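You operate a simulated robot arm through the tools that you are given. There is no shell and no other tool.

Carry out the task below with a simulated robot arm. There is one attempt and no reset: what you move stays moved.

## Task
Roll sealer on the green-tab and yellow-tab patches, let them dry, then smooth them with the fine block.
Fine: no rubbing while they shine wet; no specks in the coats; roller and block back; tray stays put; leave the other patches. Set down upright: foam roller. A coat counts when it lies all over at full strength: go over it till it gets no stronger.

The check looks at the end state, three seconds after you hand in, the way a careful person would. Anything else that was tipped, shoved, dropped, spilled or broken makes it a failure.

## Robot
A 6-joint arm with a two-finger gripper, fixed in place. Base frame: the origin is at the foot of the arm, x ahead of it, y to its left, z up; the work surface is at about z = 800. Lengths are in mm, angles in degrees, forces in N, time in s.
Its first joint turns from -166.0 to 166.0 degrees. Payload 2.45 kg.
The tool frame sits at the grasp point between the pads (the TCP): z along the fingers, y along the line on which they close. The tips reach 20 mm beyond it. The gripper opens to 140 mm. The gripper's body begins 168 mm behind the TCP.
Orientation is told as [roll, pitch, yaw] about the base's x, y, z axes, in that order, counted from this pose: with the fingers straight down and closing along the base's y, the tool's x points along the base's -x, its y along +y and its z along -z.

## Interface
- The arm moves only by the tool move_arm. Its argument "rows" is a list that holds one entry, the list of rows, each a list of 7 numbers: the turn, a rotation vector about the tool's x, y, z in units of 60 degrees (1.0 is 60 degrees), then the shift along the tool's x, y, z in units of 500 mm (1.0 is 500 mm), then the gripper command, from -1 (fully open) to 1 (shut), values between in proportion. In form: [[[ax, ay, az, x, y, z, gripper], ...]]. A call has 1 to 20 rows; each row is the pose to reach, as a shift and turn from the pose commanded when the call began, along the tool's axes at that moment. A call with a number of a shift or a turn outside -1 to 1 is refused whole. A row lasts 0.2 s, in which the tool goes at most 50 mm and 8.6 degrees; a call with a longer step from one row to the next is refused whole, and so is a gripper value outside its range. Where a pose cannot be reached the arm comes as near as it can. A force on the tool above 90 N (or 10 N above the force at the start of the call, whichever is more), or a blocked arm, ends the call early, and 0.2 s more pass. Each finger travels about 45 mm/s and halts on what it meets, pressing with about 24 N; the grip force reading is that of the motor and also rises with nothing between the fingers. The clock runs only during rows and for 0.2 s after the last one: add rows that repeat a pose to give the fingers time. It gives the time, the measured TCP pose, the force on the tool (base axes), the opening and the grip force at its end, in the units of the frame above (readings bear some noise), with the torque about the TCP (base axes, N m) and any sound that the robot's microphone picked up.
- Cameras (640 x 400 px; columns grow to the right, rows downward): "scene" is fixed at [51.3, -648, 1412.8]; the picture's right is [0.76, -0.65, 0.00], its down [-0.23, -0.26, -0.94] and it looks along [0.61, 0.71, -0.35] (base axes); focal length 311 px, centre (320, 200). "wrist" rides on the gripper at [78, 11, -209] in the tool frame; the picture's right is [-0.14, 0.99, 0.00], its down [-0.92, -0.13, -0.37] and it looks along [-0.36, -0.05, 0.93] (tool axes); focal length 280 px, centre (320, 200). There is no depth. A picture from a camera that has moved, and an enlarged one, comes with that camera's place and axes in the base frame and with its lens.
- grab_frame(camera): a new picture of that camera. No time passes.
- inspect(camera, box): a new picture of the part [left, top, right, bottom] of that camera's present view, enlarged. No time passes.
- job_done(): hands the job in; it is judged then, once.

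Places have to be worked out from the pictures, the camera data and where the tool is seen. Open the gripper and draw the arm clear of the work before you hand the job in, unless the task says otherwise.

The tools are called by a JSON object that holds its "api" and its "payload". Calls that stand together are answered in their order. move_arm: Moves the arm, as the interface text tells. Its arguments: {"type":"object","properties":{"rows":{"type":"array","items":{"type":"array","items":{"type":"array","items":{"type":"number"}}}}},"required":["rows"]} The other tools are called the same way: grab_frame (camera) takes a picture; inspect (camera, box) takes an enlarged picture of a part of a camera's view; job_done () hands the job in.

At the start:

```text
time: 0.0
ee_pos: [579.6, 410.1, 1110.7]
tcp_rot: [0.0, 0.0, 0.0]
wrist_force: [-0.5, 0.7, 0.2]
ft_torque: [0.03, 0.01, 0.01]
grip_width: 139.9
finger_force: 0.1
```

scene: 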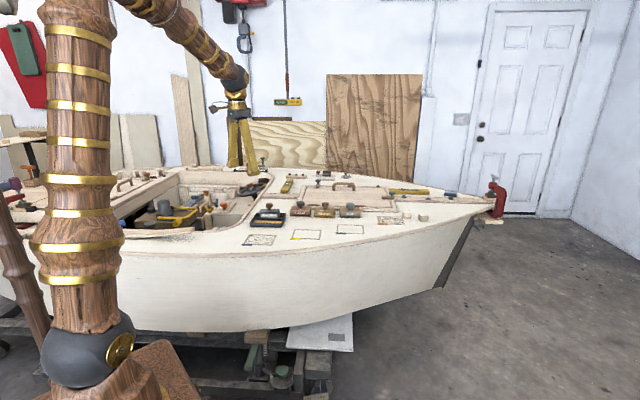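
wrist: 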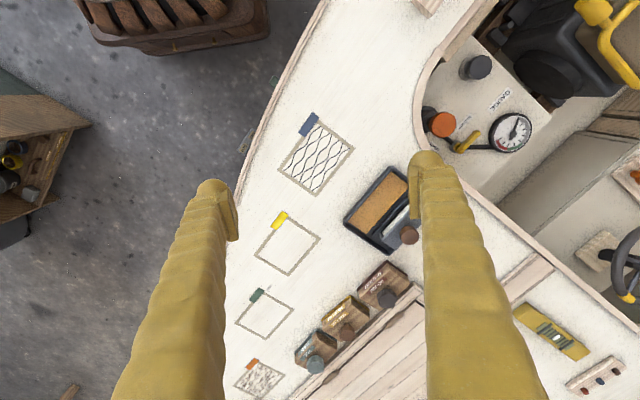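

I'll look closely at the work area in both views before moving.

{"api": "inspect", "payload": {"camera": "wrist", "box": [220, 100, 440, 240]}}

{"api": "inspect", "payload": {"camera": "wrist", "box": [220, 220, 440, 400]}}

{"api": "inspect", "payload": {"camera": "scene", "box": [230, 160, 390, 260]}}

{"api": "inspect", "payload": {"camera": "scene", "box": [360, 160, 520, 260]}}

{"api": "inspect", "payload": {"camera": "scene", "box": [100, 150, 260, 250]}}

```text
2.86 times, centred on (330, 170) of wrist
camera zoom: at [500.4, 421.7, 1320.2], right [0.14, 0.99, 0.0], down [0.92, -0.13, 0.37], along [0.36, -0.05, -0.93], focal length 801 px, centre (291, 286)
```

zoom: 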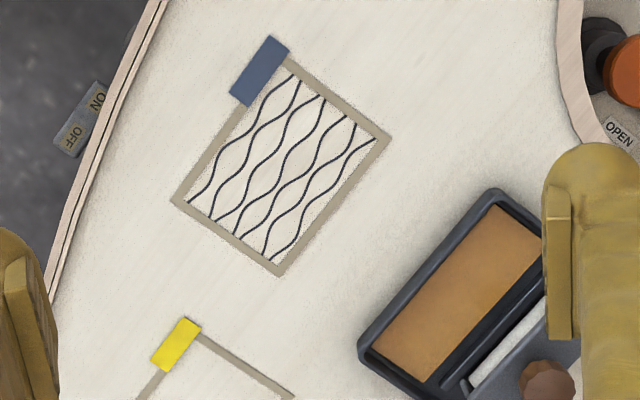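

```text
2.22 times, centred on (330, 310) of wrist
camera zoom: at [500.4, 421.7, 1320.2], right [0.14, 0.99, 0.0], down [0.92, -0.13, 0.37], along [0.36, -0.05, -0.93], focal length 623 px, centre (298, -44)
```

zoom: 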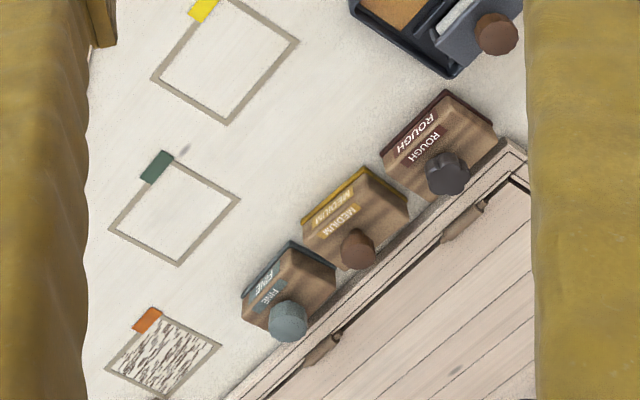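

```text
4.00 times, centred on (310, 210) of scene
camera zoom: at [51.3, -648.0, 1412.8], right [0.76, -0.65, 0.0], down [-0.23, -0.26, -0.94], along [0.61, 0.71, -0.35], focal length 1244 px, centre (360, 160)
```

zoom: 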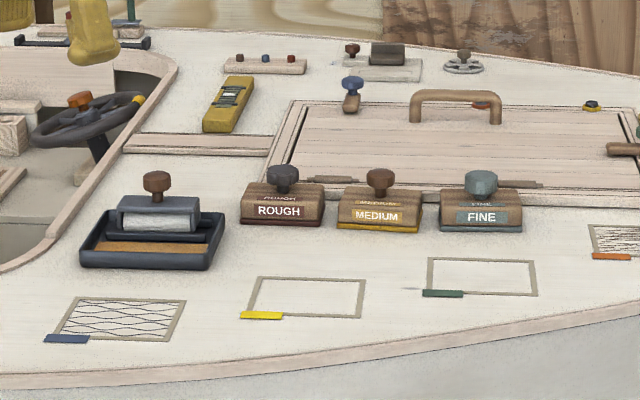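

```text
4.00 times, centred on (440, 210) of scene
camera zoom: at [51.3, -648.0, 1412.8], right [0.76, -0.65, 0.0], down [-0.23, -0.26, -0.94], along [0.61, 0.71, -0.35], focal length 1244 px, centre (-160, 160)
```

zoom: 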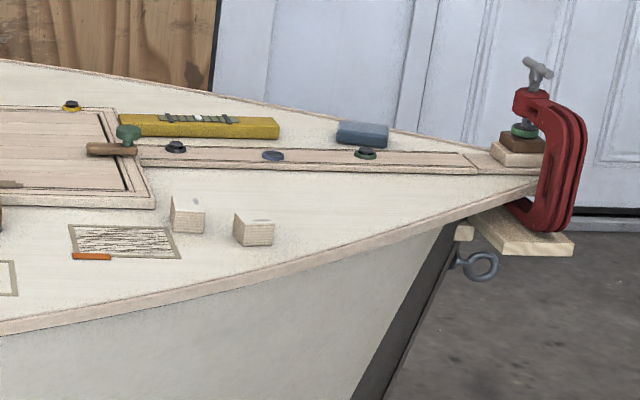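

```text
4.00 times, centred on (180, 200) of scene
camera zoom: at [51.3, -648.0, 1412.8], right [0.76, -0.65, 0.0], down [-0.23, -0.26, -0.94], along [0.61, 0.71, -0.35], focal length 1244 px, centre (880, 200)
```

zoom: 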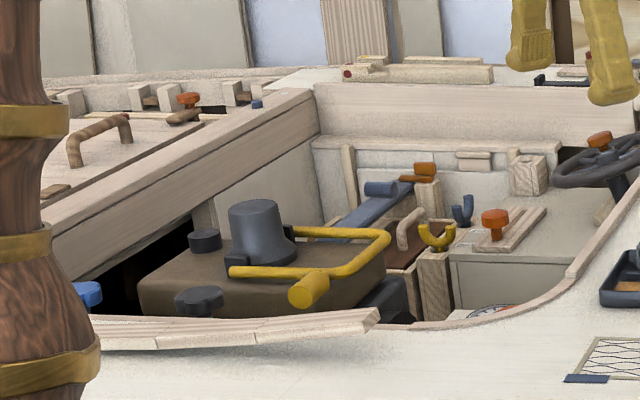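

The two views agree that the deck lies at z≈800. That puts the yellow patch near (798,311), the green patch near (978,223), the roller knob near (764,550,870) and the fine block's knob near (1080,327,855), which is far out. I'll move high over the work to test reach and get a closer look.

{"api": "move_arm", "payload": {"rows": [[[0, 0, 0, -0.09, -0.02, 0, -1], [0, 0, 0, -0.18, -0.04, 0, -1], [0, 0, 0, -0.27, -0.06, 0, -1], [0, 0, 0, -0.36, -0.08, 0, -1], [0, 0, 0, -0.45, -0.1, 0, -1], [0, 0, 0, -0.54, -0.12, 0, -1]]]}}

{"api": "grab_frame", "payload": {"camera": "wrist"}}

{"api": "grab_frame", "payload": {"camera": "scene"}}

```text
time: 1.4
ee_pos: [850.0, 352.3, 1108.3]
tcp_rot: [0.0, -0.1, 0.0]
wrist_force: [0.3, -0.5, 0.4]
ft_torque: [0.03, -0.04, 0.01]
grip_width: 139.7
finger_force: 0.1
```

```text
taken
camera wrist: at [771.6, 362.1, 1318.8], right [0.14, 0.99, 0.0], down [0.92, -0.13, 0.37], along [0.37, -0.05, -0.93], focal length 280 px, centre (320, 200)
```

wrist: 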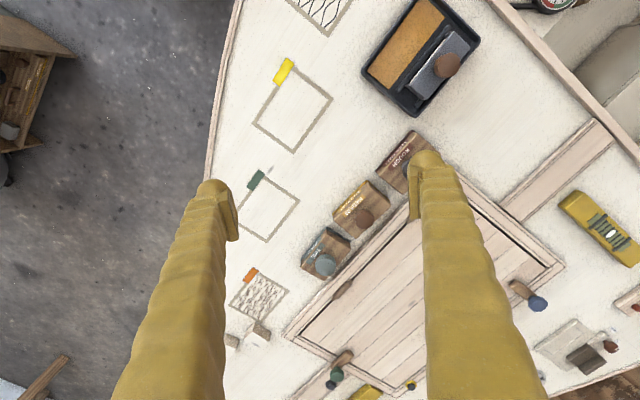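

```text
taken
```

scene: 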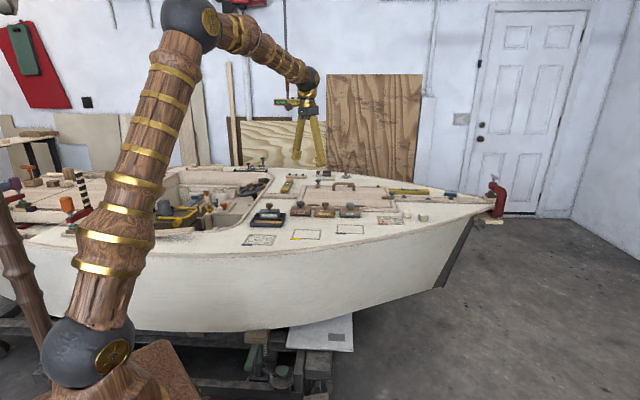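

The yellow and green patch positions hold up from this view. I'll test reach toward the fine block, staying well above everything.

{"api": "move_arm", "payload": {"rows": [[[0, 0, 0, -0.07, 0.007, 0.05, -1], [0, 0, 0, -0.14, -0.014, 0.1, -1], [0, 0, 0, -0.21, -0.022, 0.15, -1], [0, 0, 0, -0.28, -0.03, 0.2, -1], [0, 0, 0, -0.35, -0.037, 0.25, -1], [0, 0, 0, -0.42, -0.044, 0.3, -1], [0, 0, 0, -0.46, -0.044, 0.3, -1]]]}}

{"api": "grab_frame", "payload": {"camera": "wrist"}}

{"api": "grab_frame", "payload": {"camera": "scene"}}

```text
time: 3.0
ee_pos: [1079.9, 328.4, 962.3]
tcp_rot: [0.0, 0.0, -0.1]
wrist_force: [0.3, -0.1, 1.3]
ft_torque: [0.06, -0.05, 0.01]
grip_width: 139.9
finger_force: 0.1
```

```text
taken
camera wrist: at [1001.5, 340.2, 1170.4], right [0.14, 0.99, 0.0], down [0.92, -0.13, 0.37], along [0.37, -0.05, -0.93], focal length 280 px, centre (320, 200)
```

wrist: 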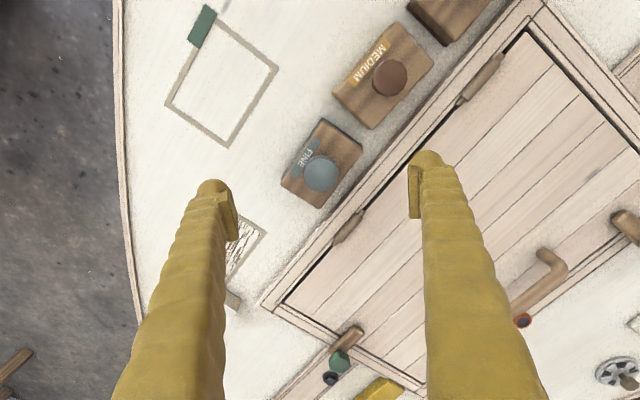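

```text
taken
```

scene: 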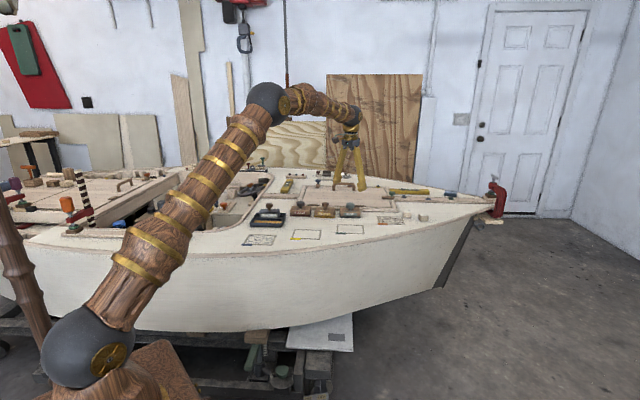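

The arm reaches the fine block. Next I'll look closely at the green patch, the mark near its tab, and the blocks.

{"api": "inspect", "payload": {"camera": "wrist", "box": [120, 0, 300, 160]}}

{"api": "inspect", "payload": {"camera": "wrist", "box": [240, 80, 450, 220]}}

{"api": "inspect", "payload": {"camera": "scene", "box": [240, 195, 320, 245]}}

{"api": "inspect", "payload": {"camera": "scene", "box": [300, 195, 380, 245]}}

```text
2.50 times, centred on (210, 80) of wrist
camera zoom: at [1001.5, 340.2, 1170.4], right [0.14, 0.99, 0.0], down [0.92, -0.13, 0.37], along [0.37, -0.05, -0.93], focal length 701 px, centre (595, 500)
```

zoom: 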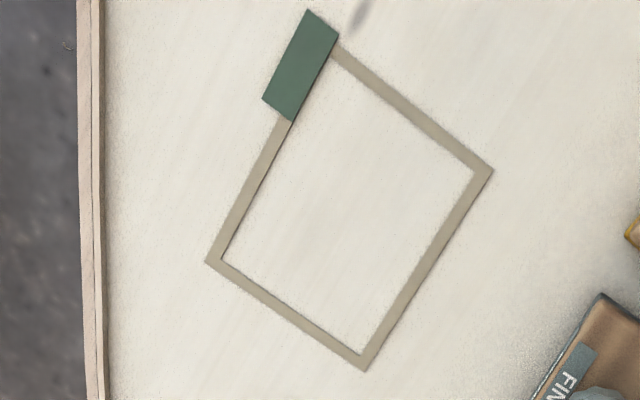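

```text
2.86 times, centred on (345, 150) of wrist
camera zoom: at [1001.5, 340.2, 1170.4], right [0.14, 0.99, 0.0], down [0.92, -0.13, 0.37], along [0.37, -0.05, -0.93], focal length 801 px, centre (249, 343)
```

zoom: 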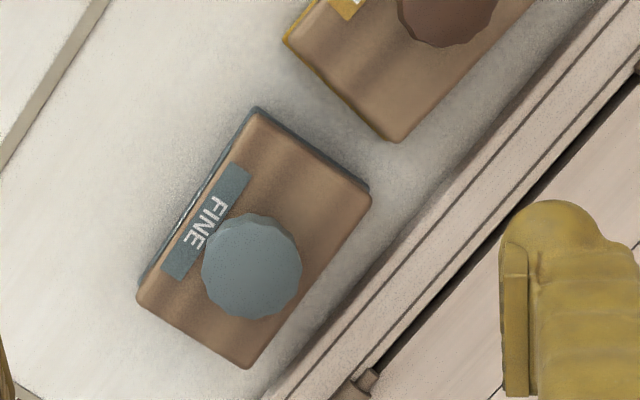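

```text
8.00 times, centred on (280, 220) of scene
camera zoom: at [51.3, -648.0, 1412.8], right [0.76, -0.65, 0.0], down [-0.23, -0.26, -0.94], along [0.61, 0.71, -0.35], focal length 2487 px, centre (640, 40)
```

zoom: 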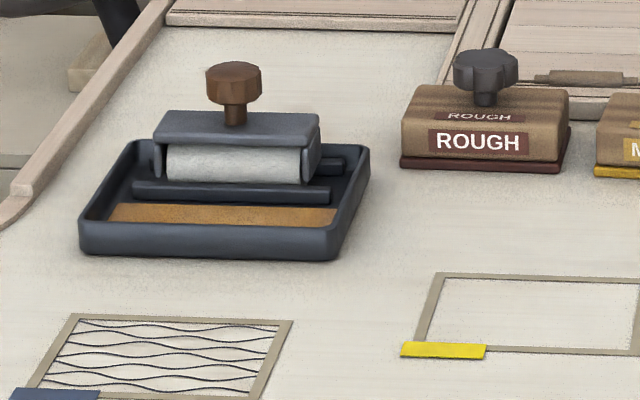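

```text
8.00 times, centred on (340, 220) of scene
camera zoom: at [51.3, -648.0, 1412.8], right [0.76, -0.65, 0.0], down [-0.23, -0.26, -0.94], along [0.61, 0.71, -0.35], focal length 2487 px, centre (160, 40)
```

zoom: 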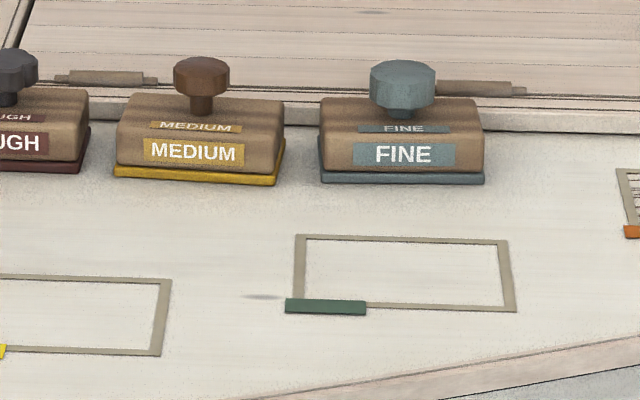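

The patches measure about 106 × 80 mm inside the frame, with the long side along (1,-1). A dusty smudge sits just past the corner next to the green tab, so I'll roll across the short direction to stay clear of it. Next I'll go above the roller with the gripper turned to yaw -45°.

{"api": "move_arm", "payload": {"rows": [[[0, 0, 0.075, 0.0632, 0.0444, -0.0176, -1], [0, 0, 0.15, 0.1264, 0.0888, -0.0352, -1], [0, 0, 0.225, 0.1896, 0.1332, -0.0528, -1], [0, 0, 0.3, 0.2528, 0.1776, -0.0704, -1], [0, 0, 0.375, 0.316, 0.222, -0.088, -1], [0, 0, 0.45, 0.3792, 0.2664, -0.1056, -1], [0, 0, 0.525, 0.4424, 0.3108, -0.1232, -1], [0, 0, 0.6, 0.5056, 0.3552, -0.1408, -1], [0, 0, 0.675, 0.5688, 0.3996, -0.1584, -1], [0, 0, 0.75, 0.632, 0.444, -0.176, -1]]]}}

{"api": "grab_frame", "payload": {"camera": "wrist"}}

{"api": "grab_frame", "payload": {"camera": "scene"}}

```text
time: 5.2
ee_pos: [761.7, 550.3, 1048.8]
tcp_rot: [0.0, 0.0, -45.1]
wrist_force: [0.7, 0.2, 0.3]
ft_torque: [0.01, 0.04, 0.03]
grip_width: 140.1
finger_force: 0.0
```

```text
taken
camera wrist: at [714.5, 612.9, 1257.8], right [0.8, 0.6, 0.0], down [0.56, -0.74, 0.37], along [0.22, -0.29, -0.93], focal length 280 px, centre (320, 200)
```

wrist: 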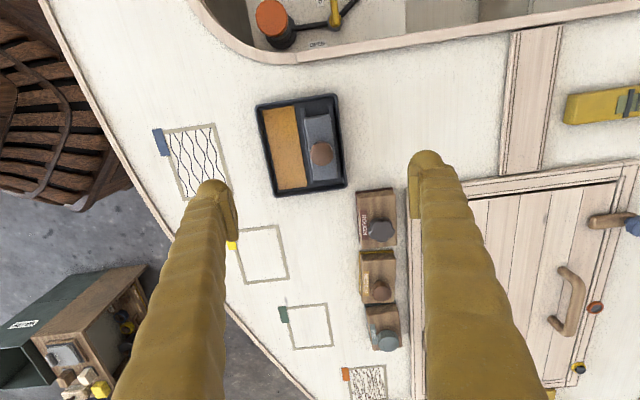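

```text
taken
```

scene: 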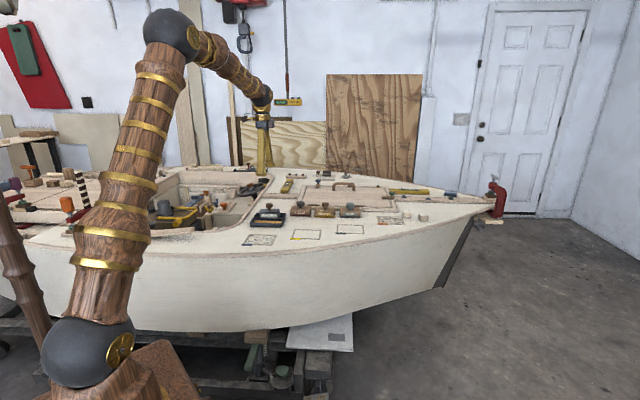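

{"api": "inspect", "payload": {"camera": "wrist", "box": [240, 80, 400, 210]}}

{"api": "inspect", "payload": {"camera": "scene", "box": [245, 195, 295, 235]}}

```text
3.08 times, centred on (320, 145) of wrist
camera zoom: at [714.5, 612.9, 1257.8], right [0.8, 0.6, 0.0], down [0.56, -0.74, 0.37], along [0.22, -0.29, -0.93], focal length 863 px, centre (320, 369)
```

zoom: 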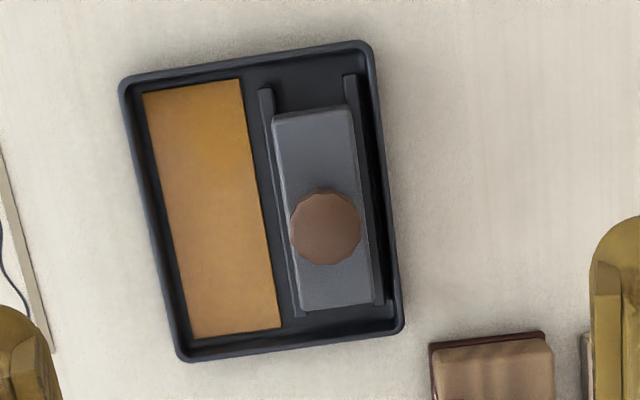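

```text
10.00 times, centred on (270, 215) of scene
camera zoom: at [51.3, -648.0, 1412.8], right [0.76, -0.65, 0.0], down [-0.23, -0.26, -0.94], along [0.61, 0.71, -0.35], focal length 3109 px, centre (820, 50)
```

zoom: 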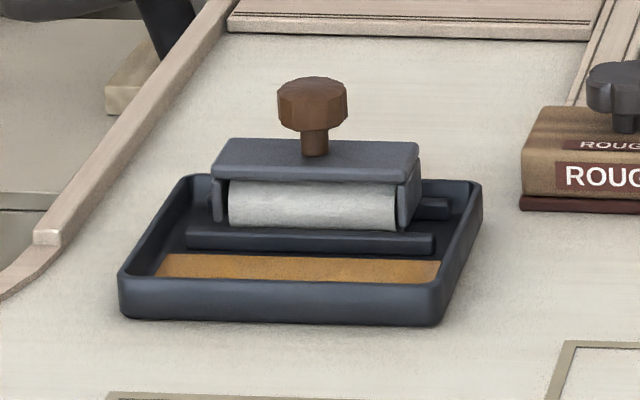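

The knob sits near (766,549) with its top around z≈883. I'll narrow the gripper to about 80 mm, drop to z≈920, and check alignment before grasping.

{"api": "move_arm", "payload": {"rows": [[[0, 0, 0, -0.002, 0.001, 0.065, -0.2], [0, 0, 0, -0.004, 0.002, 0.13, -0.2], [0, 0, 0, -0.006, 0.003, 0.195, -0.2], [0, 0, 0, -0.008, 0.004, 0.26, -0.2], [0, 0, 0, -0.008, 0.004, 0.26, -0.2]]]}}

{"api": "grab_frame", "payload": {"camera": "wrist"}}

{"api": "inspect", "payload": {"camera": "scene", "box": [235, 180, 315, 240]}}

```text
time: 6.4
ee_pos: [769.2, 546.0, 920.7]
tcp_rot: [0.0, -0.1, -45.1]
wrist_force: [-0.9, 0.4, -0.3]
ft_torque: [0.02, 0.02, -0.05]
grip_width: 83.9
finger_force: 0.1
```

```text
taken
camera wrist: at [720.9, 609.8, 1128.6], right [0.8, 0.6, 0.0], down [0.56, -0.74, 0.37], along [0.22, -0.29, -0.93], focal length 280 px, centre (320, 200)
```

wrist: 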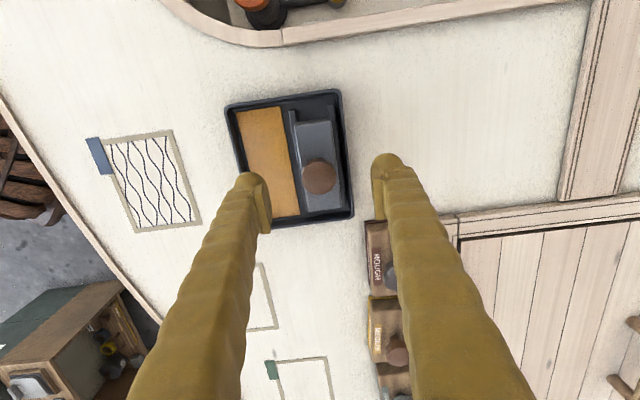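

```text
6.67 times, centred on (275, 210) of scene
camera zoom: at [51.3, -648.0, 1412.8], right [0.76, -0.65, 0.0], down [-0.23, -0.26, -0.94], along [0.61, 0.71, -0.35], focal length 2073 px, centre (620, 133)
```

zoom: 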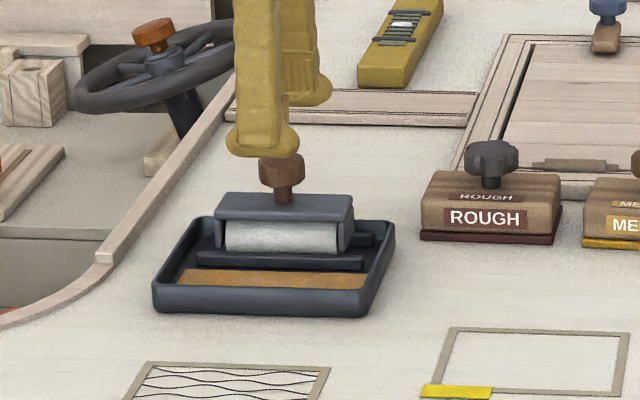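

The knob is centred between the fingers. I'll descend to about z=876 and close on it.

{"api": "move_arm", "payload": {"rows": [[[0, 0, 0, 0.002, 0, 0.045, -0.2], [0, 0, 0, 0.002, 0, 0.089, -0.2], [0, 0, 0, 0.002, 0, 0.089, -0.2]]]}}

{"api": "inspect", "payload": {"camera": "scene", "box": [235, 180, 315, 240]}}

{"api": "inspect", "payload": {"camera": "wrist", "box": [220, 80, 420, 240]}}

```text
time: 7.2
ee_pos: [766.7, 549.4, 874.5]
tcp_rot: [0.0, 0.0, -44.9]
wrist_force: [-0.3, -0.5, 0.8]
ft_torque: [-0.01, -0.01, 0.03]
grip_width: 84.0
finger_force: 0.1
```

```text
6.67 times, centred on (275, 210) of scene
camera zoom: at [51.3, -648.0, 1412.8], right [0.76, -0.65, 0.0], down [-0.23, -0.26, -0.94], along [0.61, 0.71, -0.35], focal length 2073 px, centre (620, 133)
```

zoom: 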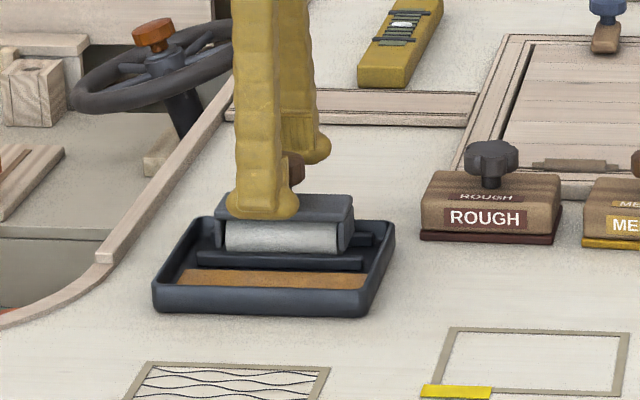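

```text
2.50 times, centred on (320, 160) of wrist
camera zoom: at [719.1, 612.2, 1082.8], right [0.8, 0.6, 0.0], down [0.56, -0.74, 0.37], along [0.22, -0.29, -0.93], focal length 701 px, centre (320, 300)
```

zoom: 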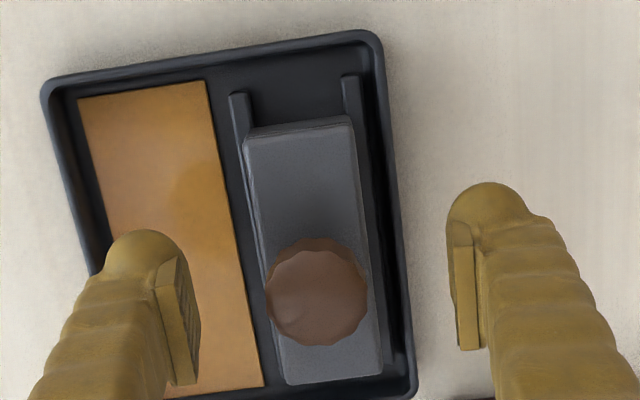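

The knob is centred and the fingertips clear the holder plate, so I'll close.

{"api": "move_arm", "payload": {"rows": [[[0, 0, 0, 0, 0, 0, 0.2], [0, 0, 0, 0, 0, 0, 0.6], [0, 0, 0, 0, 0, 0, 1], [0, 0, 0, 0, 0, 0, 1], [0, 0, 0, 0, 0, 0, 1], [0, 0, 0, 0, 0, 0, 1]]]}}

{"api": "grab_frame", "payload": {"camera": "wrist"}}

```text
time: 8.6
ee_pos: [767.0, 549.6, 874.2]
tcp_rot: [0.0, 0.0, -45.0]
wrist_force: [0.3, 0.0, 0.4]
ft_torque: [0.0, -0.01, 0.03]
grip_width: 28.8
finger_force: 24.3
```

```text
taken
camera wrist: at [719.1, 612.2, 1083.0], right [0.8, 0.6, 0.0], down [0.56, -0.74, 0.37], along [0.22, -0.29, -0.93], focal length 280 px, centre (320, 200)
```

wrist: 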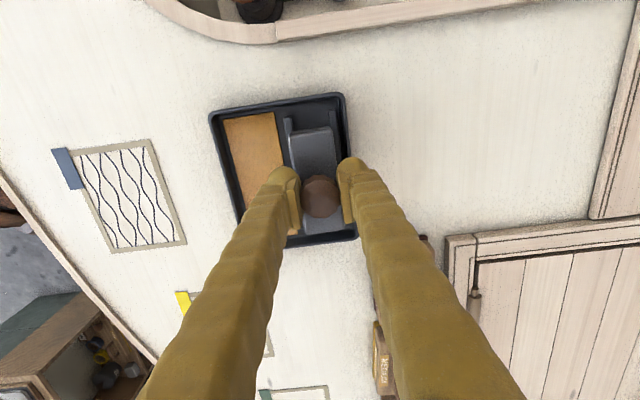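

The grip is firm at 28.8 mm. The roller's home pose is TCP (767, 549.5, 874.3) at yaw -45°. I'll lift it straight up by 60 mm and check.

{"api": "move_arm", "payload": {"rows": [[[0, 0, 0, 0, 0, -0.02, 1], [0, 0, 0, 0, 0, -0.05, 1], [0, 0, 0, 0, 0, -0.085, 1], [0, 0, 0, 0, 0, -0.12, 1], [0, 0, 0, 0, 0, -0.12, 1]]]}}

{"api": "inspect", "payload": {"camera": "scene", "box": [235, 180, 315, 240]}}

{"api": "inspect", "payload": {"camera": "wrist", "box": [180, 60, 420, 260]}}

```text
time: 9.8
ee_pos: [765.8, 548.1, 936.0]
tcp_rot: [0.0, 0.0, -45.0]
wrist_force: [-0.2, -0.7, -1.1]
ft_torque: [-0.02, -0.04, 0.01]
grip_width: 32.1
finger_force: 23.9
```

```text
6.67 times, centred on (275, 210) of scene
camera zoom: at [51.3, -648.0, 1412.8], right [0.76, -0.65, 0.0], down [-0.23, -0.26, -0.94], along [0.61, 0.71, -0.35], focal length 2073 px, centre (620, 133)
```

zoom: 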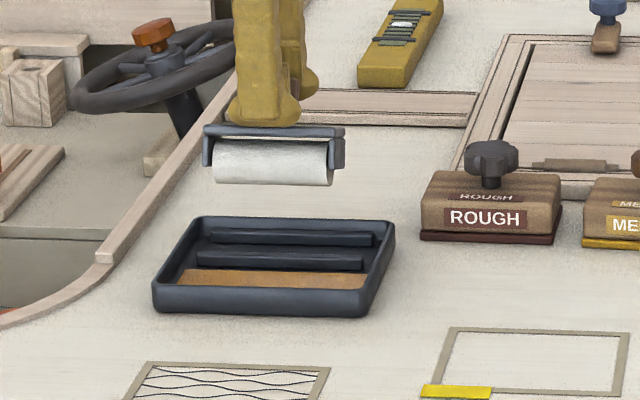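

```text
2.00 times, centred on (300, 160) of wrist
camera zoom: at [718.0, 612.3, 1144.4], right [0.8, 0.6, 0.0], down [0.56, -0.74, 0.37], along [0.22, -0.29, -0.93], focal length 561 px, centre (360, 280)
```

zoom: 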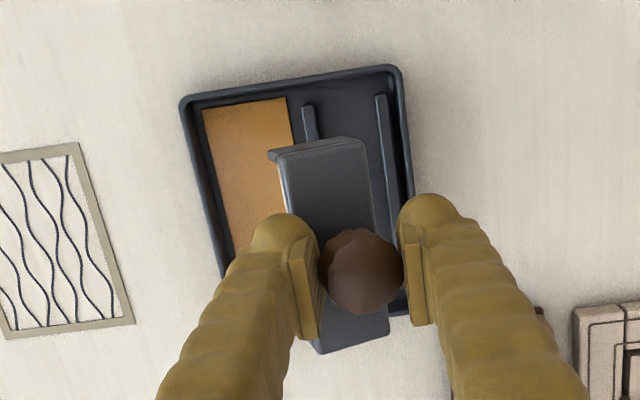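

The roller hangs level with its foam about 83 mm wide. Its lowest point is roughly 73 mm below the TCP. The sealer pad is centred about 59 mm toward -e2 (tool -y) from home, so I'll shift over it and lower partway.

{"api": "move_arm", "payload": {"rows": [[[0, 0, 0, 0, -0.06, 0, 1], [0, 0, 0, 0, -0.116, 0, 1], [0, 0, 0, 0, -0.116, 0.04, 1], [0, 0, 0, 0, -0.116, 0.08, 1], [0, 0, 0, 0, -0.116, 0.08, 1]]]}}

{"api": "inspect", "payload": {"camera": "scene", "box": [235, 190, 295, 235]}}

{"api": "inspect", "payload": {"camera": "wrist", "box": [220, 60, 460, 260]}}

```text
time: 11.0
ee_pos: [724.9, 506.9, 895.0]
tcp_rot: [0.0, 0.0, -45.0]
wrist_force: [-0.4, -0.3, -1.4]
ft_torque: [0.03, 0.02, 0.01]
grip_width: 32.0
finger_force: 24.2
```

```text
8.89 times, centred on (265, 212) of scene
camera zoom: at [51.3, -648.0, 1412.8], right [0.76, -0.65, 0.0], down [-0.23, -0.26, -0.94], along [0.61, 0.71, -0.35], focal length 2763 px, centre (809, 89)
```

zoom: 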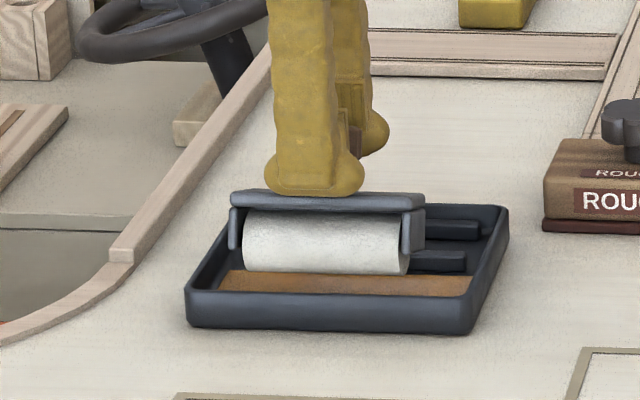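

```text
2.00 times, centred on (340, 160) of wrist
camera zoom: at [677.1, 570.5, 1103.8], right [0.8, 0.6, 0.0], down [0.56, -0.74, 0.37], along [0.22, -0.29, -0.93], focal length 561 px, centre (280, 280)
```

zoom: 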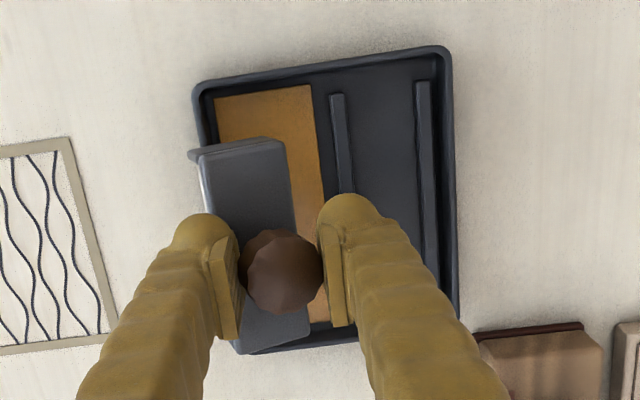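

The foam is over the pad and still a little above it. I'll lower in small steps while watching the force.

{"api": "move_arm", "payload": {"rows": [[[0, 0, 0, 0, 0, 0.006, 1], [0, 0, 0, 0, 0, 0.012, 1], [0, 0, 0, 0, 0, 0.018, 1], [0, 0, 0, 0, 0, 0.018, 1]]]}}

{"api": "inspect", "payload": {"camera": "scene", "box": [235, 190, 295, 235]}}

```text
time: 12.0
ee_pos: [724.7, 509.3, 886.1]
tcp_rot: [0.0, 0.1, -45.0]
wrist_force: [0.3, 0.2, -2.0]
ft_torque: [0.03, -0.05, 0.0]
grip_width: 31.7
finger_force: 24.3
```

```text
8.89 times, centred on (265, 212) of scene
camera zoom: at [51.3, -648.0, 1412.8], right [0.76, -0.65, 0.0], down [-0.23, -0.26, -0.94], along [0.61, 0.71, -0.35], focal length 2763 px, centre (809, 89)
```

zoom: 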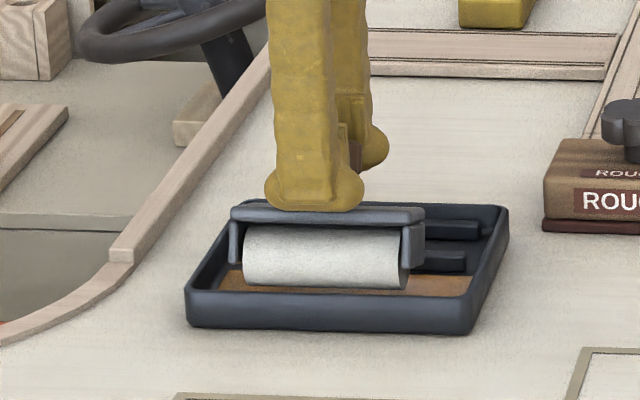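

There's no contact yet, so I'll keep lowering in 2–3 mm steps.

{"api": "move_arm", "payload": {"rows": [[[0, 0, 0, 0, 0, 0.005, 1], [0, 0, 0, 0, 0, 0.01, 1], [0, 0, 0, 0, 0, 0.01, 1]]]}}

{"api": "move_arm", "payload": {"rows": [[[0, 0, 0, 0, 0, 0.004, 1], [0, 0, 0, 0, 0, 0.006, 1], [0, 0, 0, 0, 0, 0.006, 1]]]}}

{"api": "inspect", "payload": {"camera": "scene", "box": [235, 190, 295, 235]}}

```text
time: 12.8
ee_pos: [726.2, 508.9, 883.4]
tcp_rot: [0.2, 0.0, -45.0]
wrist_force: [4.0, 6.8, 49.7]
ft_torque: [-0.83, 0.77, 0.02]
grip_width: 31.8
finger_force: 24.0
```

```text
time: 13.3
ee_pos: [727.1, 509.7, 883.9]
tcp_rot: [0.4, 0.0, -45.0]
wrist_force: [1.2, 2.0, 11.5]
ft_torque: [-0.16, 0.26, 0.04]
grip_width: 31.7
finger_force: 24.1
stopped in row 2: the force on the tool passed its limit at 95 N (the readings are from after the stop); the commanded pose is now the measured one
```

```text
8.89 times, centred on (265, 212) of scene
camera zoom: at [51.3, -648.0, 1412.8], right [0.76, -0.65, 0.0], down [-0.23, -0.26, -0.94], along [0.61, 0.71, -0.35], focal length 2763 px, centre (809, 89)
```

zoom: 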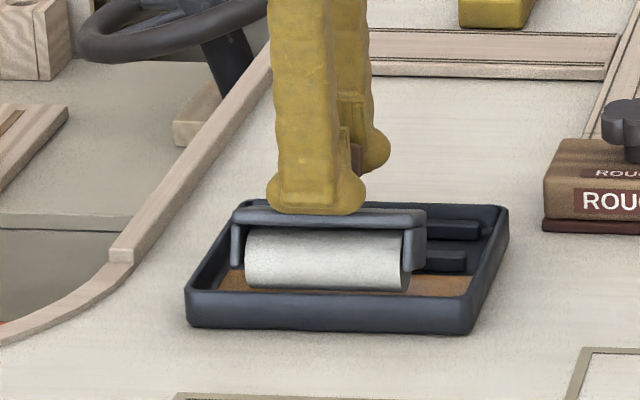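

The foam touched the pad at TCP z≈884 and now presses with about 12 N. I'll roll gently back and forth over the pad to load it, keeping this light pressure.

{"api": "move_arm", "payload": {"rows": [[[0, 0, 0, 0, -0.008, 0, 1], [0, 0, 0, 0, -0.018, 0, 1], [0, 0, 0, 0, -0.024, 0, 1], [0, 0, 0, 0, -0.012, 0, 1], [0, 0, 0, 0, 0, 0, 1], [0, 0, 0, 0, 0.012, 0, 1], [0, 0, 0, 0, 0.024, 0, 1], [0, 0, 0, 0, 0.024, 0, 1]]]}}

{"api": "inspect", "payload": {"camera": "scene", "box": [235, 190, 295, 235]}}

{"api": "inspect", "payload": {"camera": "wrist", "box": [220, 60, 460, 260]}}

```text
time: 15.1
ee_pos: [733.7, 516.9, 883.4]
tcp_rot: [0.3, 0.0, -45.1]
wrist_force: [-0.2, -0.1, -2.1]
ft_torque: [0.05, 0.01, 0.04]
grip_width: 31.0
finger_force: 23.4
```

```text
8.89 times, centred on (265, 212) of scene
camera zoom: at [51.3, -648.0, 1412.8], right [0.76, -0.65, 0.0], down [-0.23, -0.26, -0.94], along [0.61, 0.71, -0.35], focal length 2763 px, centre (809, 89)
```

zoom: 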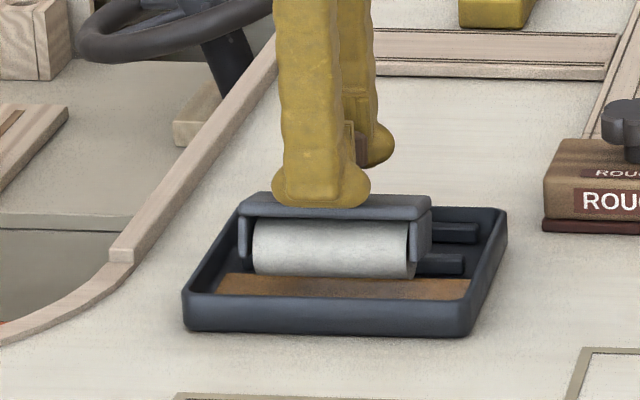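

```text
2.00 times, centred on (340, 160) of wrist
camera zoom: at [685.4, 580.3, 1091.5], right [0.8, 0.6, 0.01], down [0.56, -0.74, 0.37], along [0.23, -0.29, -0.93], focal length 561 px, centre (280, 280)
```

zoom: 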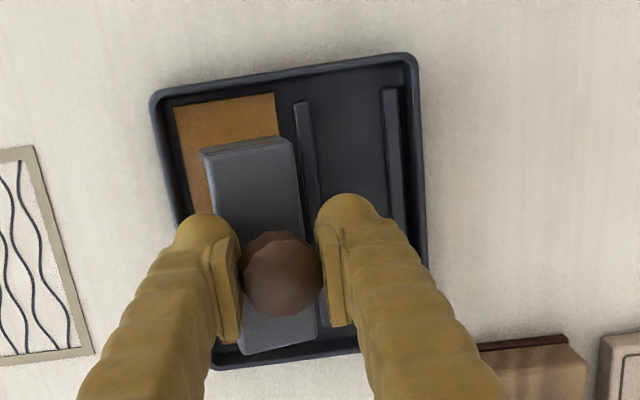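

The tray seems to have shifted slightly. I'll lift the roller a bit and compare the tray against the original view.

{"api": "move_arm", "payload": {"rows": [[[0, 0, 0, 0, 0, -0.03, 1], [0, 0, 0, 0, 0, -0.06, 1], [0, 0, 0, 0, 0, -0.06, 1]]]}}

{"api": "inspect", "payload": {"camera": "scene", "box": [245, 195, 295, 235]}}

{"api": "inspect", "payload": {"camera": "wrist", "box": [180, 60, 420, 260]}}

```text
time: 15.9
ee_pos: [733.5, 518.4, 913.1]
tcp_rot: [0.3, 0.0, -45.0]
wrist_force: [1.1, -0.2, -2.4]
ft_torque: [0.02, -0.05, 0.0]
grip_width: 30.7
finger_force: 24.1
```

```text
10.00 times, centred on (270, 215) of scene
camera zoom: at [51.3, -648.0, 1412.8], right [0.76, -0.65, 0.0], down [-0.23, -0.26, -0.94], along [0.61, 0.71, -0.35], focal length 3109 px, centre (820, 50)
```

zoom: 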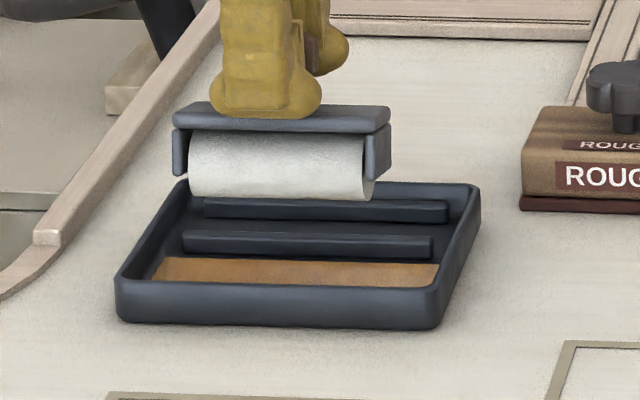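

```text
2.00 times, centred on (300, 160) of wrist
camera zoom: at [685.3, 581.3, 1123.1], right [0.8, 0.6, 0.01], down [0.56, -0.74, 0.37], along [0.23, -0.29, -0.93], focal length 561 px, centre (360, 280)
```

zoom: 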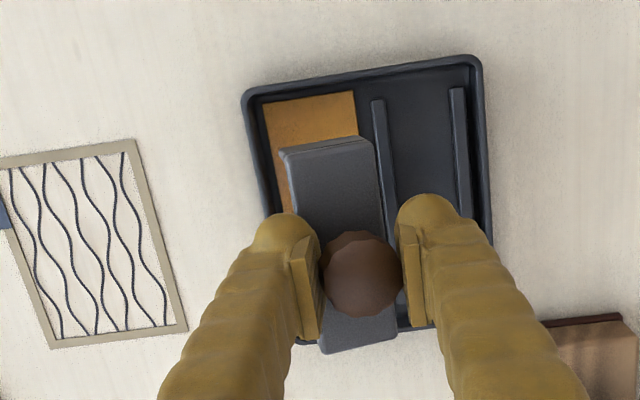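

The tray slid about 4 mm toward -e2. The foam probably caught the front rim, because my stroke went too far that way. From now on I'll stroke only in the +e2 direction, well inside the pad and with light pressure. I'll re-approach at about e2 -66 mm from home.

{"api": "move_arm", "payload": {"rows": [[[0, 0, 0, 0, -0.02, 0, 1], [0, 0, 0, 0, -0.042, 0, 1], [0, 0, 0, 0, -0.042, 0.03, 1], [0, 0, 0, 0, -0.042, 0.052, 1], [0, 0, 0, 0, -0.042, 0.054, 1], [0, 0, 0, 0, -0.042, 0.056, 1], [0, 0, 0, 0, -0.042, 0.056, 1]]]}}

{"api": "inspect", "payload": {"camera": "scene", "box": [245, 195, 295, 235]}}

```text
time: 17.5
ee_pos: [720.5, 504.4, 884.3]
tcp_rot: [0.3, -0.1, -45.0]
wrist_force: [-0.3, 0.8, -2.3]
ft_torque: [0.0, -0.01, -0.02]
grip_width: 30.5
finger_force: 23.9
```

```text
10.00 times, centred on (270, 215) of scene
camera zoom: at [51.3, -648.0, 1412.8], right [0.76, -0.65, 0.0], down [-0.23, -0.26, -0.94], along [0.61, 0.71, -0.35], focal length 3109 px, centre (820, 50)
```

zoom: 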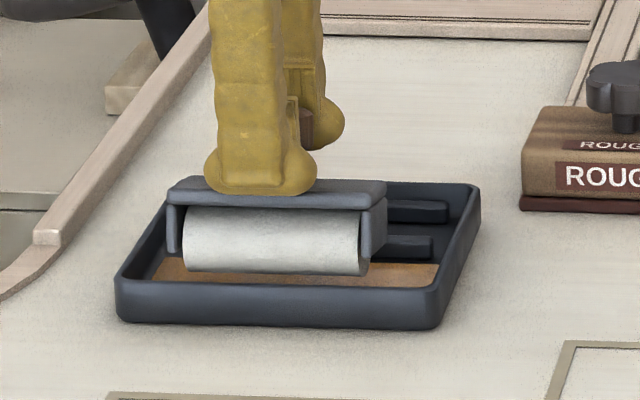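

The foam looks within a few millimetres of the pad. I'll step down 1 mm at a time.

{"api": "move_arm", "payload": {"rows": [[[0, 0, 0, 0, 0, 0.002, 1], [0, 0, 0, 0, 0, 0.002, 1]]]}}

{"api": "move_arm", "payload": {"rows": [[[0, 0, 0, 0, 0, 0.002, 1], [0, 0, 0, 0, 0, 0.002, 1]]]}}

```text
time: 18.1
ee_pos: [719.3, 503.5, 884.4]
tcp_rot: [0.4, 0.1, -45.0]
wrist_force: [-0.7, 0.4, -1.9]
ft_torque: [0.02, 0.03, 0.0]
grip_width: 30.7
finger_force: 24.3
```

```text
time: 18.7
ee_pos: [720.4, 503.8, 883.5]
tcp_rot: [0.3, 0.0, -45.0]
wrist_force: [0.8, 0.7, -1.3]
ft_torque: [0.05, -0.1, 0.04]
grip_width: 30.4
finger_force: 23.5
```

{"api": "move_arm", "payload": {"rows": [[[0, 0, 0, 0, 0, 0.002, 1], [0, 0, 0, 0, 0, 0.002, 1]]]}}

{"api": "move_arm", "payload": {"rows": [[[0, 0, 0, 0, 0, 0.002, 1], [0, 0, 0, 0, 0, 0.002, 1]]]}}

```text
time: 19.3
ee_pos: [720.5, 503.8, 881.5]
tcp_rot: [0.2, 0.0, -45.0]
wrist_force: [-0.3, 0.2, -1.4]
ft_torque: [-0.03, 0.01, -0.03]
grip_width: 30.8
finger_force: 24.4
```

```text
time: 19.9
ee_pos: [719.0, 502.7, 880.7]
tcp_rot: [0.3, 0.0, -45.0]
wrist_force: [-0.3, -0.4, -1.2]
ft_torque: [0.0, 0.0, 0.0]
grip_width: 30.6
finger_force: 24.0
```

There's still no contact at z≈881 and the load reads only the roller's weight. I'll continue in 1 mm steps.

{"api": "move_arm", "payload": {"rows": [[[0, 0, 0, 0, 0, 0.002, 1], [0, 0, 0, 0, 0, 0.002, 1]]]}}

{"api": "move_arm", "payload": {"rows": [[[0, 0, 0, 0, 0, 0.002, 1], [0, 0, 0, 0, 0, 0.002, 1]]]}}

{"api": "inspect", "payload": {"camera": "scene", "box": [245, 195, 295, 235]}}

{"api": "inspect", "payload": {"camera": "wrist", "box": [220, 60, 460, 260]}}

```text
time: 20.5
ee_pos: [718.5, 502.7, 879.8]
tcp_rot: [0.3, 0.0, -45.0]
wrist_force: [0.3, -0.8, -1.3]
ft_torque: [0.03, -0.01, 0.0]
grip_width: 30.4
finger_force: 24.2
```

```text
time: 21.1
ee_pos: [719.3, 502.7, 878.4]
tcp_rot: [0.3, -0.1, -45.0]
wrist_force: [0.0, -1.1, -1.9]
ft_torque: [0.01, 0.0, -0.01]
grip_width: 30.5
finger_force: 23.5
```

```text
10.00 times, centred on (270, 215) of scene
camera zoom: at [51.3, -648.0, 1412.8], right [0.76, -0.65, 0.0], down [-0.23, -0.26, -0.94], along [0.61, 0.71, -0.35], focal length 3109 px, centre (820, 50)
```

zoom: 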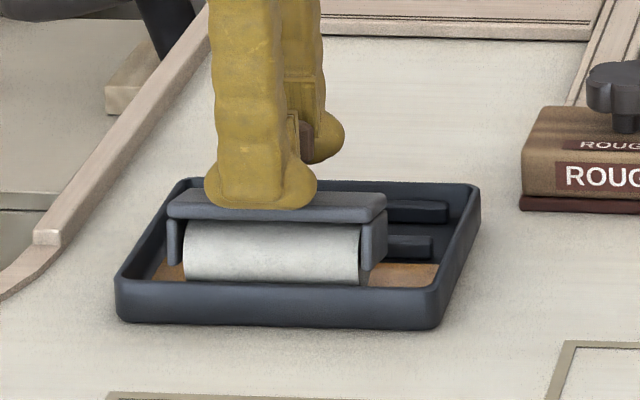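

```text
2.00 times, centred on (340, 160) of wrist
camera zoom: at [670.8, 565.9, 1087.8], right [0.8, 0.6, 0.01], down [0.56, -0.74, 0.37], along [0.23, -0.29, -0.93], focal length 561 px, centre (280, 280)
```

zoom: 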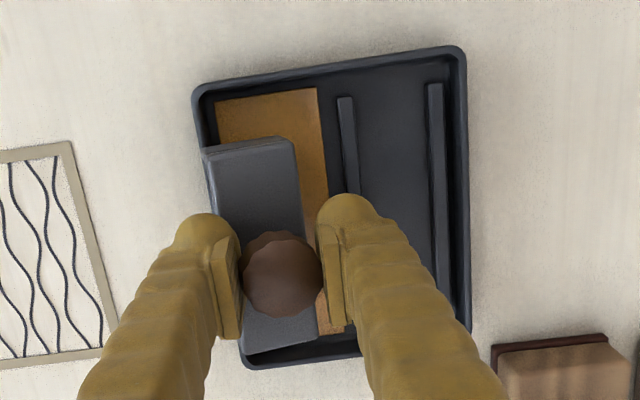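

The plate now looks level in the grip. It was slightly tilted before, which explains the earlier contact height. I'll keep stepping down.

{"api": "move_arm", "payload": {"rows": [[[0, 0, 0, 0, 0, 0.002, 1], [0, 0, 0, 0, 0, 0.002, 1]]]}}

{"api": "move_arm", "payload": {"rows": [[[0, 0, 0, 0, 0, 0.002, 1], [0, 0, 0, 0, 0, 0.002, 1]]]}}

{"api": "move_arm", "payload": {"rows": [[[0, 0, 0, 0, 0, 0.001, 1], [0, 0, 0, 0, 0, 0.001, 1]]]}}

```text
time: 21.7
ee_pos: [718.6, 503.8, 877.0]
tcp_rot: [0.3, 0.0, -44.9]
wrist_force: [0.6, -0.4, -1.9]
ft_torque: [0.02, 0.0, -0.01]
grip_width: 30.7
finger_force: 24.1
```

```text
time: 22.3
ee_pos: [719.3, 503.4, 876.7]
tcp_rot: [0.3, 0.1, -45.1]
wrist_force: [0.3, -1.1, -1.8]
ft_torque: [0.03, 0.03, -0.02]
grip_width: 30.4
finger_force: 24.0
```

```text
time: 22.9
ee_pos: [720.9, 504.0, 876.7]
tcp_rot: [0.3, -0.1, -44.9]
wrist_force: [-0.3, -0.3, -0.9]
ft_torque: [0.0, 0.01, 0.02]
grip_width: 30.8
finger_force: 24.5
```

Still no contact at about 876.5, so I'll continue.

{"api": "move_arm", "payload": {"rows": [[[0, 0, 0, 0, 0, 0.002, 1], [0, 0, 0, 0, 0, 0.002, 1]]]}}

{"api": "move_arm", "payload": {"rows": [[[0, 0, 0, 0, 0, 0.002, 1], [0, 0, 0, 0, 0, 0.002, 1]]]}}

{"api": "move_arm", "payload": {"rows": [[[0, 0, 0, 0, 0, 0.001, 1], [0, 0, 0, 0, 0, 0.001, 1]]]}}

{"api": "inspect", "payload": {"camera": "scene", "box": [245, 195, 295, 235]}}

```text
time: 23.5
ee_pos: [719.6, 503.0, 875.4]
tcp_rot: [0.4, 0.0, -44.9]
wrist_force: [-0.9, -4.0, 21.2]
ft_torque: [-0.12, 0.22, 0.0]
grip_width: 30.3
finger_force: 24.0
```

```text
time: 24.1
ee_pos: [719.0, 503.6, 875.1]
tcp_rot: [0.5, -0.1, -45.1]
wrist_force: [-3.9, -11.0, 43.8]
ft_torque: [-0.62, 0.42, 0.01]
grip_width: 30.4
finger_force: 23.5
```

```text
time: 24.7
ee_pos: [718.4, 503.4, 874.7]
tcp_rot: [0.4, -0.1, -45.0]
wrist_force: [-11.2, -9.8, 60.1]
ft_torque: [-0.64, 0.75, -0.02]
grip_width: 30.1
finger_force: 24.2
```

```text
10.00 times, centred on (270, 215) of scene
camera zoom: at [51.3, -648.0, 1412.8], right [0.76, -0.65, 0.0], down [-0.23, -0.26, -0.94], along [0.61, 0.71, -0.35], focal length 3109 px, centre (820, 50)
```

zoom: 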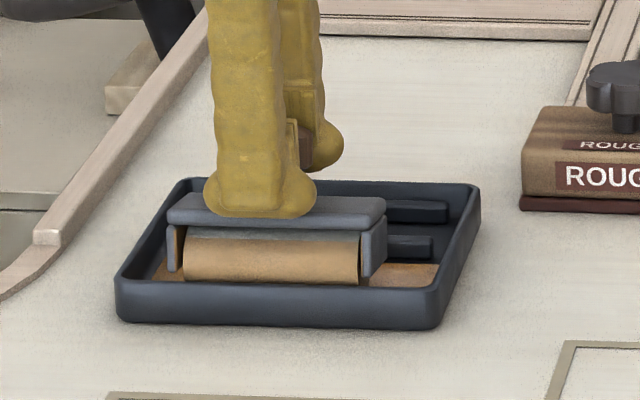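

The foam has turned amber, so it's taking sealer. I'll ease the pressure by about 2 mm and make one stroke toward +e2, then lift straight up.

{"api": "move_arm", "payload": {"rows": [[[0, 0, 0, 0, 0, -0.0046, 1], [0, 0, 0, 0, 0.008, -0.0046, 1], [0, 0, 0, 0, 0.018, -0.0046, 1], [0, 0, 0, 0, 0.028, -0.0046, 1], [0, 0, 0, 0, 0.034, -0.0046, 1]]]}}

{"api": "inspect", "payload": {"camera": "scene", "box": [245, 195, 295, 235]}}

```text
time: 25.9
ee_pos: [731.5, 515.8, 875.4]
tcp_rot: [0.2, 0.1, -45.0]
wrist_force: [-1.6, -1.3, 6.4]
ft_torque: [-0.08, 0.12, -0.01]
grip_width: 30.1
finger_force: 24.4
```

```text
10.00 times, centred on (270, 215) of scene
camera zoom: at [51.3, -648.0, 1412.8], right [0.76, -0.65, 0.0], down [-0.23, -0.26, -0.94], along [0.61, 0.71, -0.35], focal length 3109 px, centre (820, 50)
```

zoom: 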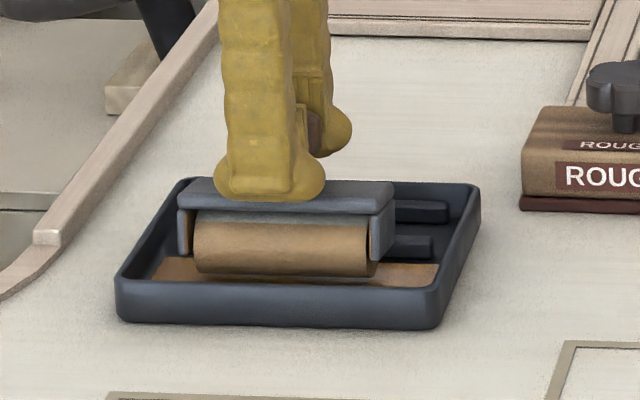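

The contact is light and the tray is steady. I'll do two more lift-and-stroke cycles so the whole foam circumference gets loaded.

{"api": "move_arm", "payload": {"rows": [[[0, 0, 0, 0, 0, -0.02, 1], [0, 0, 0, 0, -0.034, -0.02, 1], [0, 0, 0, 0, -0.034, -0.006, 1], [0, 0, 0, 0, -0.034, 0, 1], [0, 0, 0, 0, -0.02, 0, 1], [0, 0, 0, 0, -0.01, 0, 1], [0, 0, 0, 0, 0, 0, 1], [0, 0, 0, 0, 0, -0.02, 1], [0, 0, 0, 0, -0.034, -0.02, 1], [0, 0, 0, 0, -0.034, -0.006, 1], [0, 0, 0, 0, -0.034, 0, 1], [0, 0, 0, 0, -0.02, 0, 1], [0, 0, 0, 0, -0.01, 0, 1], [0, 0, 0, 0, 0, 0, 1], [0, 0, 0, 0, 0, -0.03, 1], [0, 0, 0, 0, 0, -0.08, 1], [0, 0, 0, 0, 0, -0.14, 1], [0, 0, 0, 0, 0, -0.2, 1], [0, 0, 0, 0, 0, -0.2, 1]]]}}

{"api": "inspect", "payload": {"camera": "scene", "box": [245, 185, 305, 235]}}

{"api": "grab_frame", "payload": {"camera": "wrist"}}

```text
time: 29.9
ee_pos: [731.5, 514.8, 976.2]
tcp_rot: [0.3, 0.0, -45.0]
wrist_force: [0.5, 0.5, -1.3]
ft_torque: [0.01, -0.04, 0.03]
grip_width: 30.0
finger_force: 24.1
```

```text
8.00 times, centred on (275, 210) of scene
camera zoom: at [51.3, -648.0, 1412.8], right [0.76, -0.65, 0.0], down [-0.23, -0.26, -0.94], along [0.61, 0.71, -0.35], focal length 2487 px, centre (680, 120)
```

zoom: 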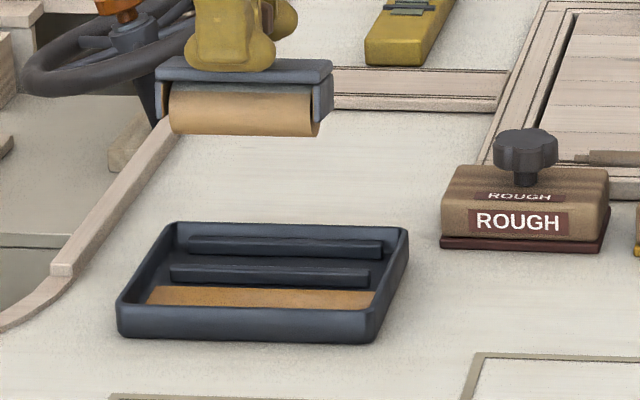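

```text
taken
camera wrist: at [683.6, 577.6, 1185.6], right [0.8, 0.6, 0.0], down [0.56, -0.74, 0.37], along [0.23, -0.29, -0.93], focal length 280 px, centre (320, 200)
```

wrist: 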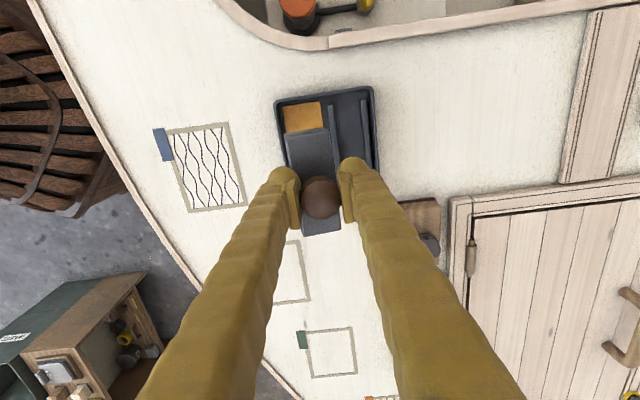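

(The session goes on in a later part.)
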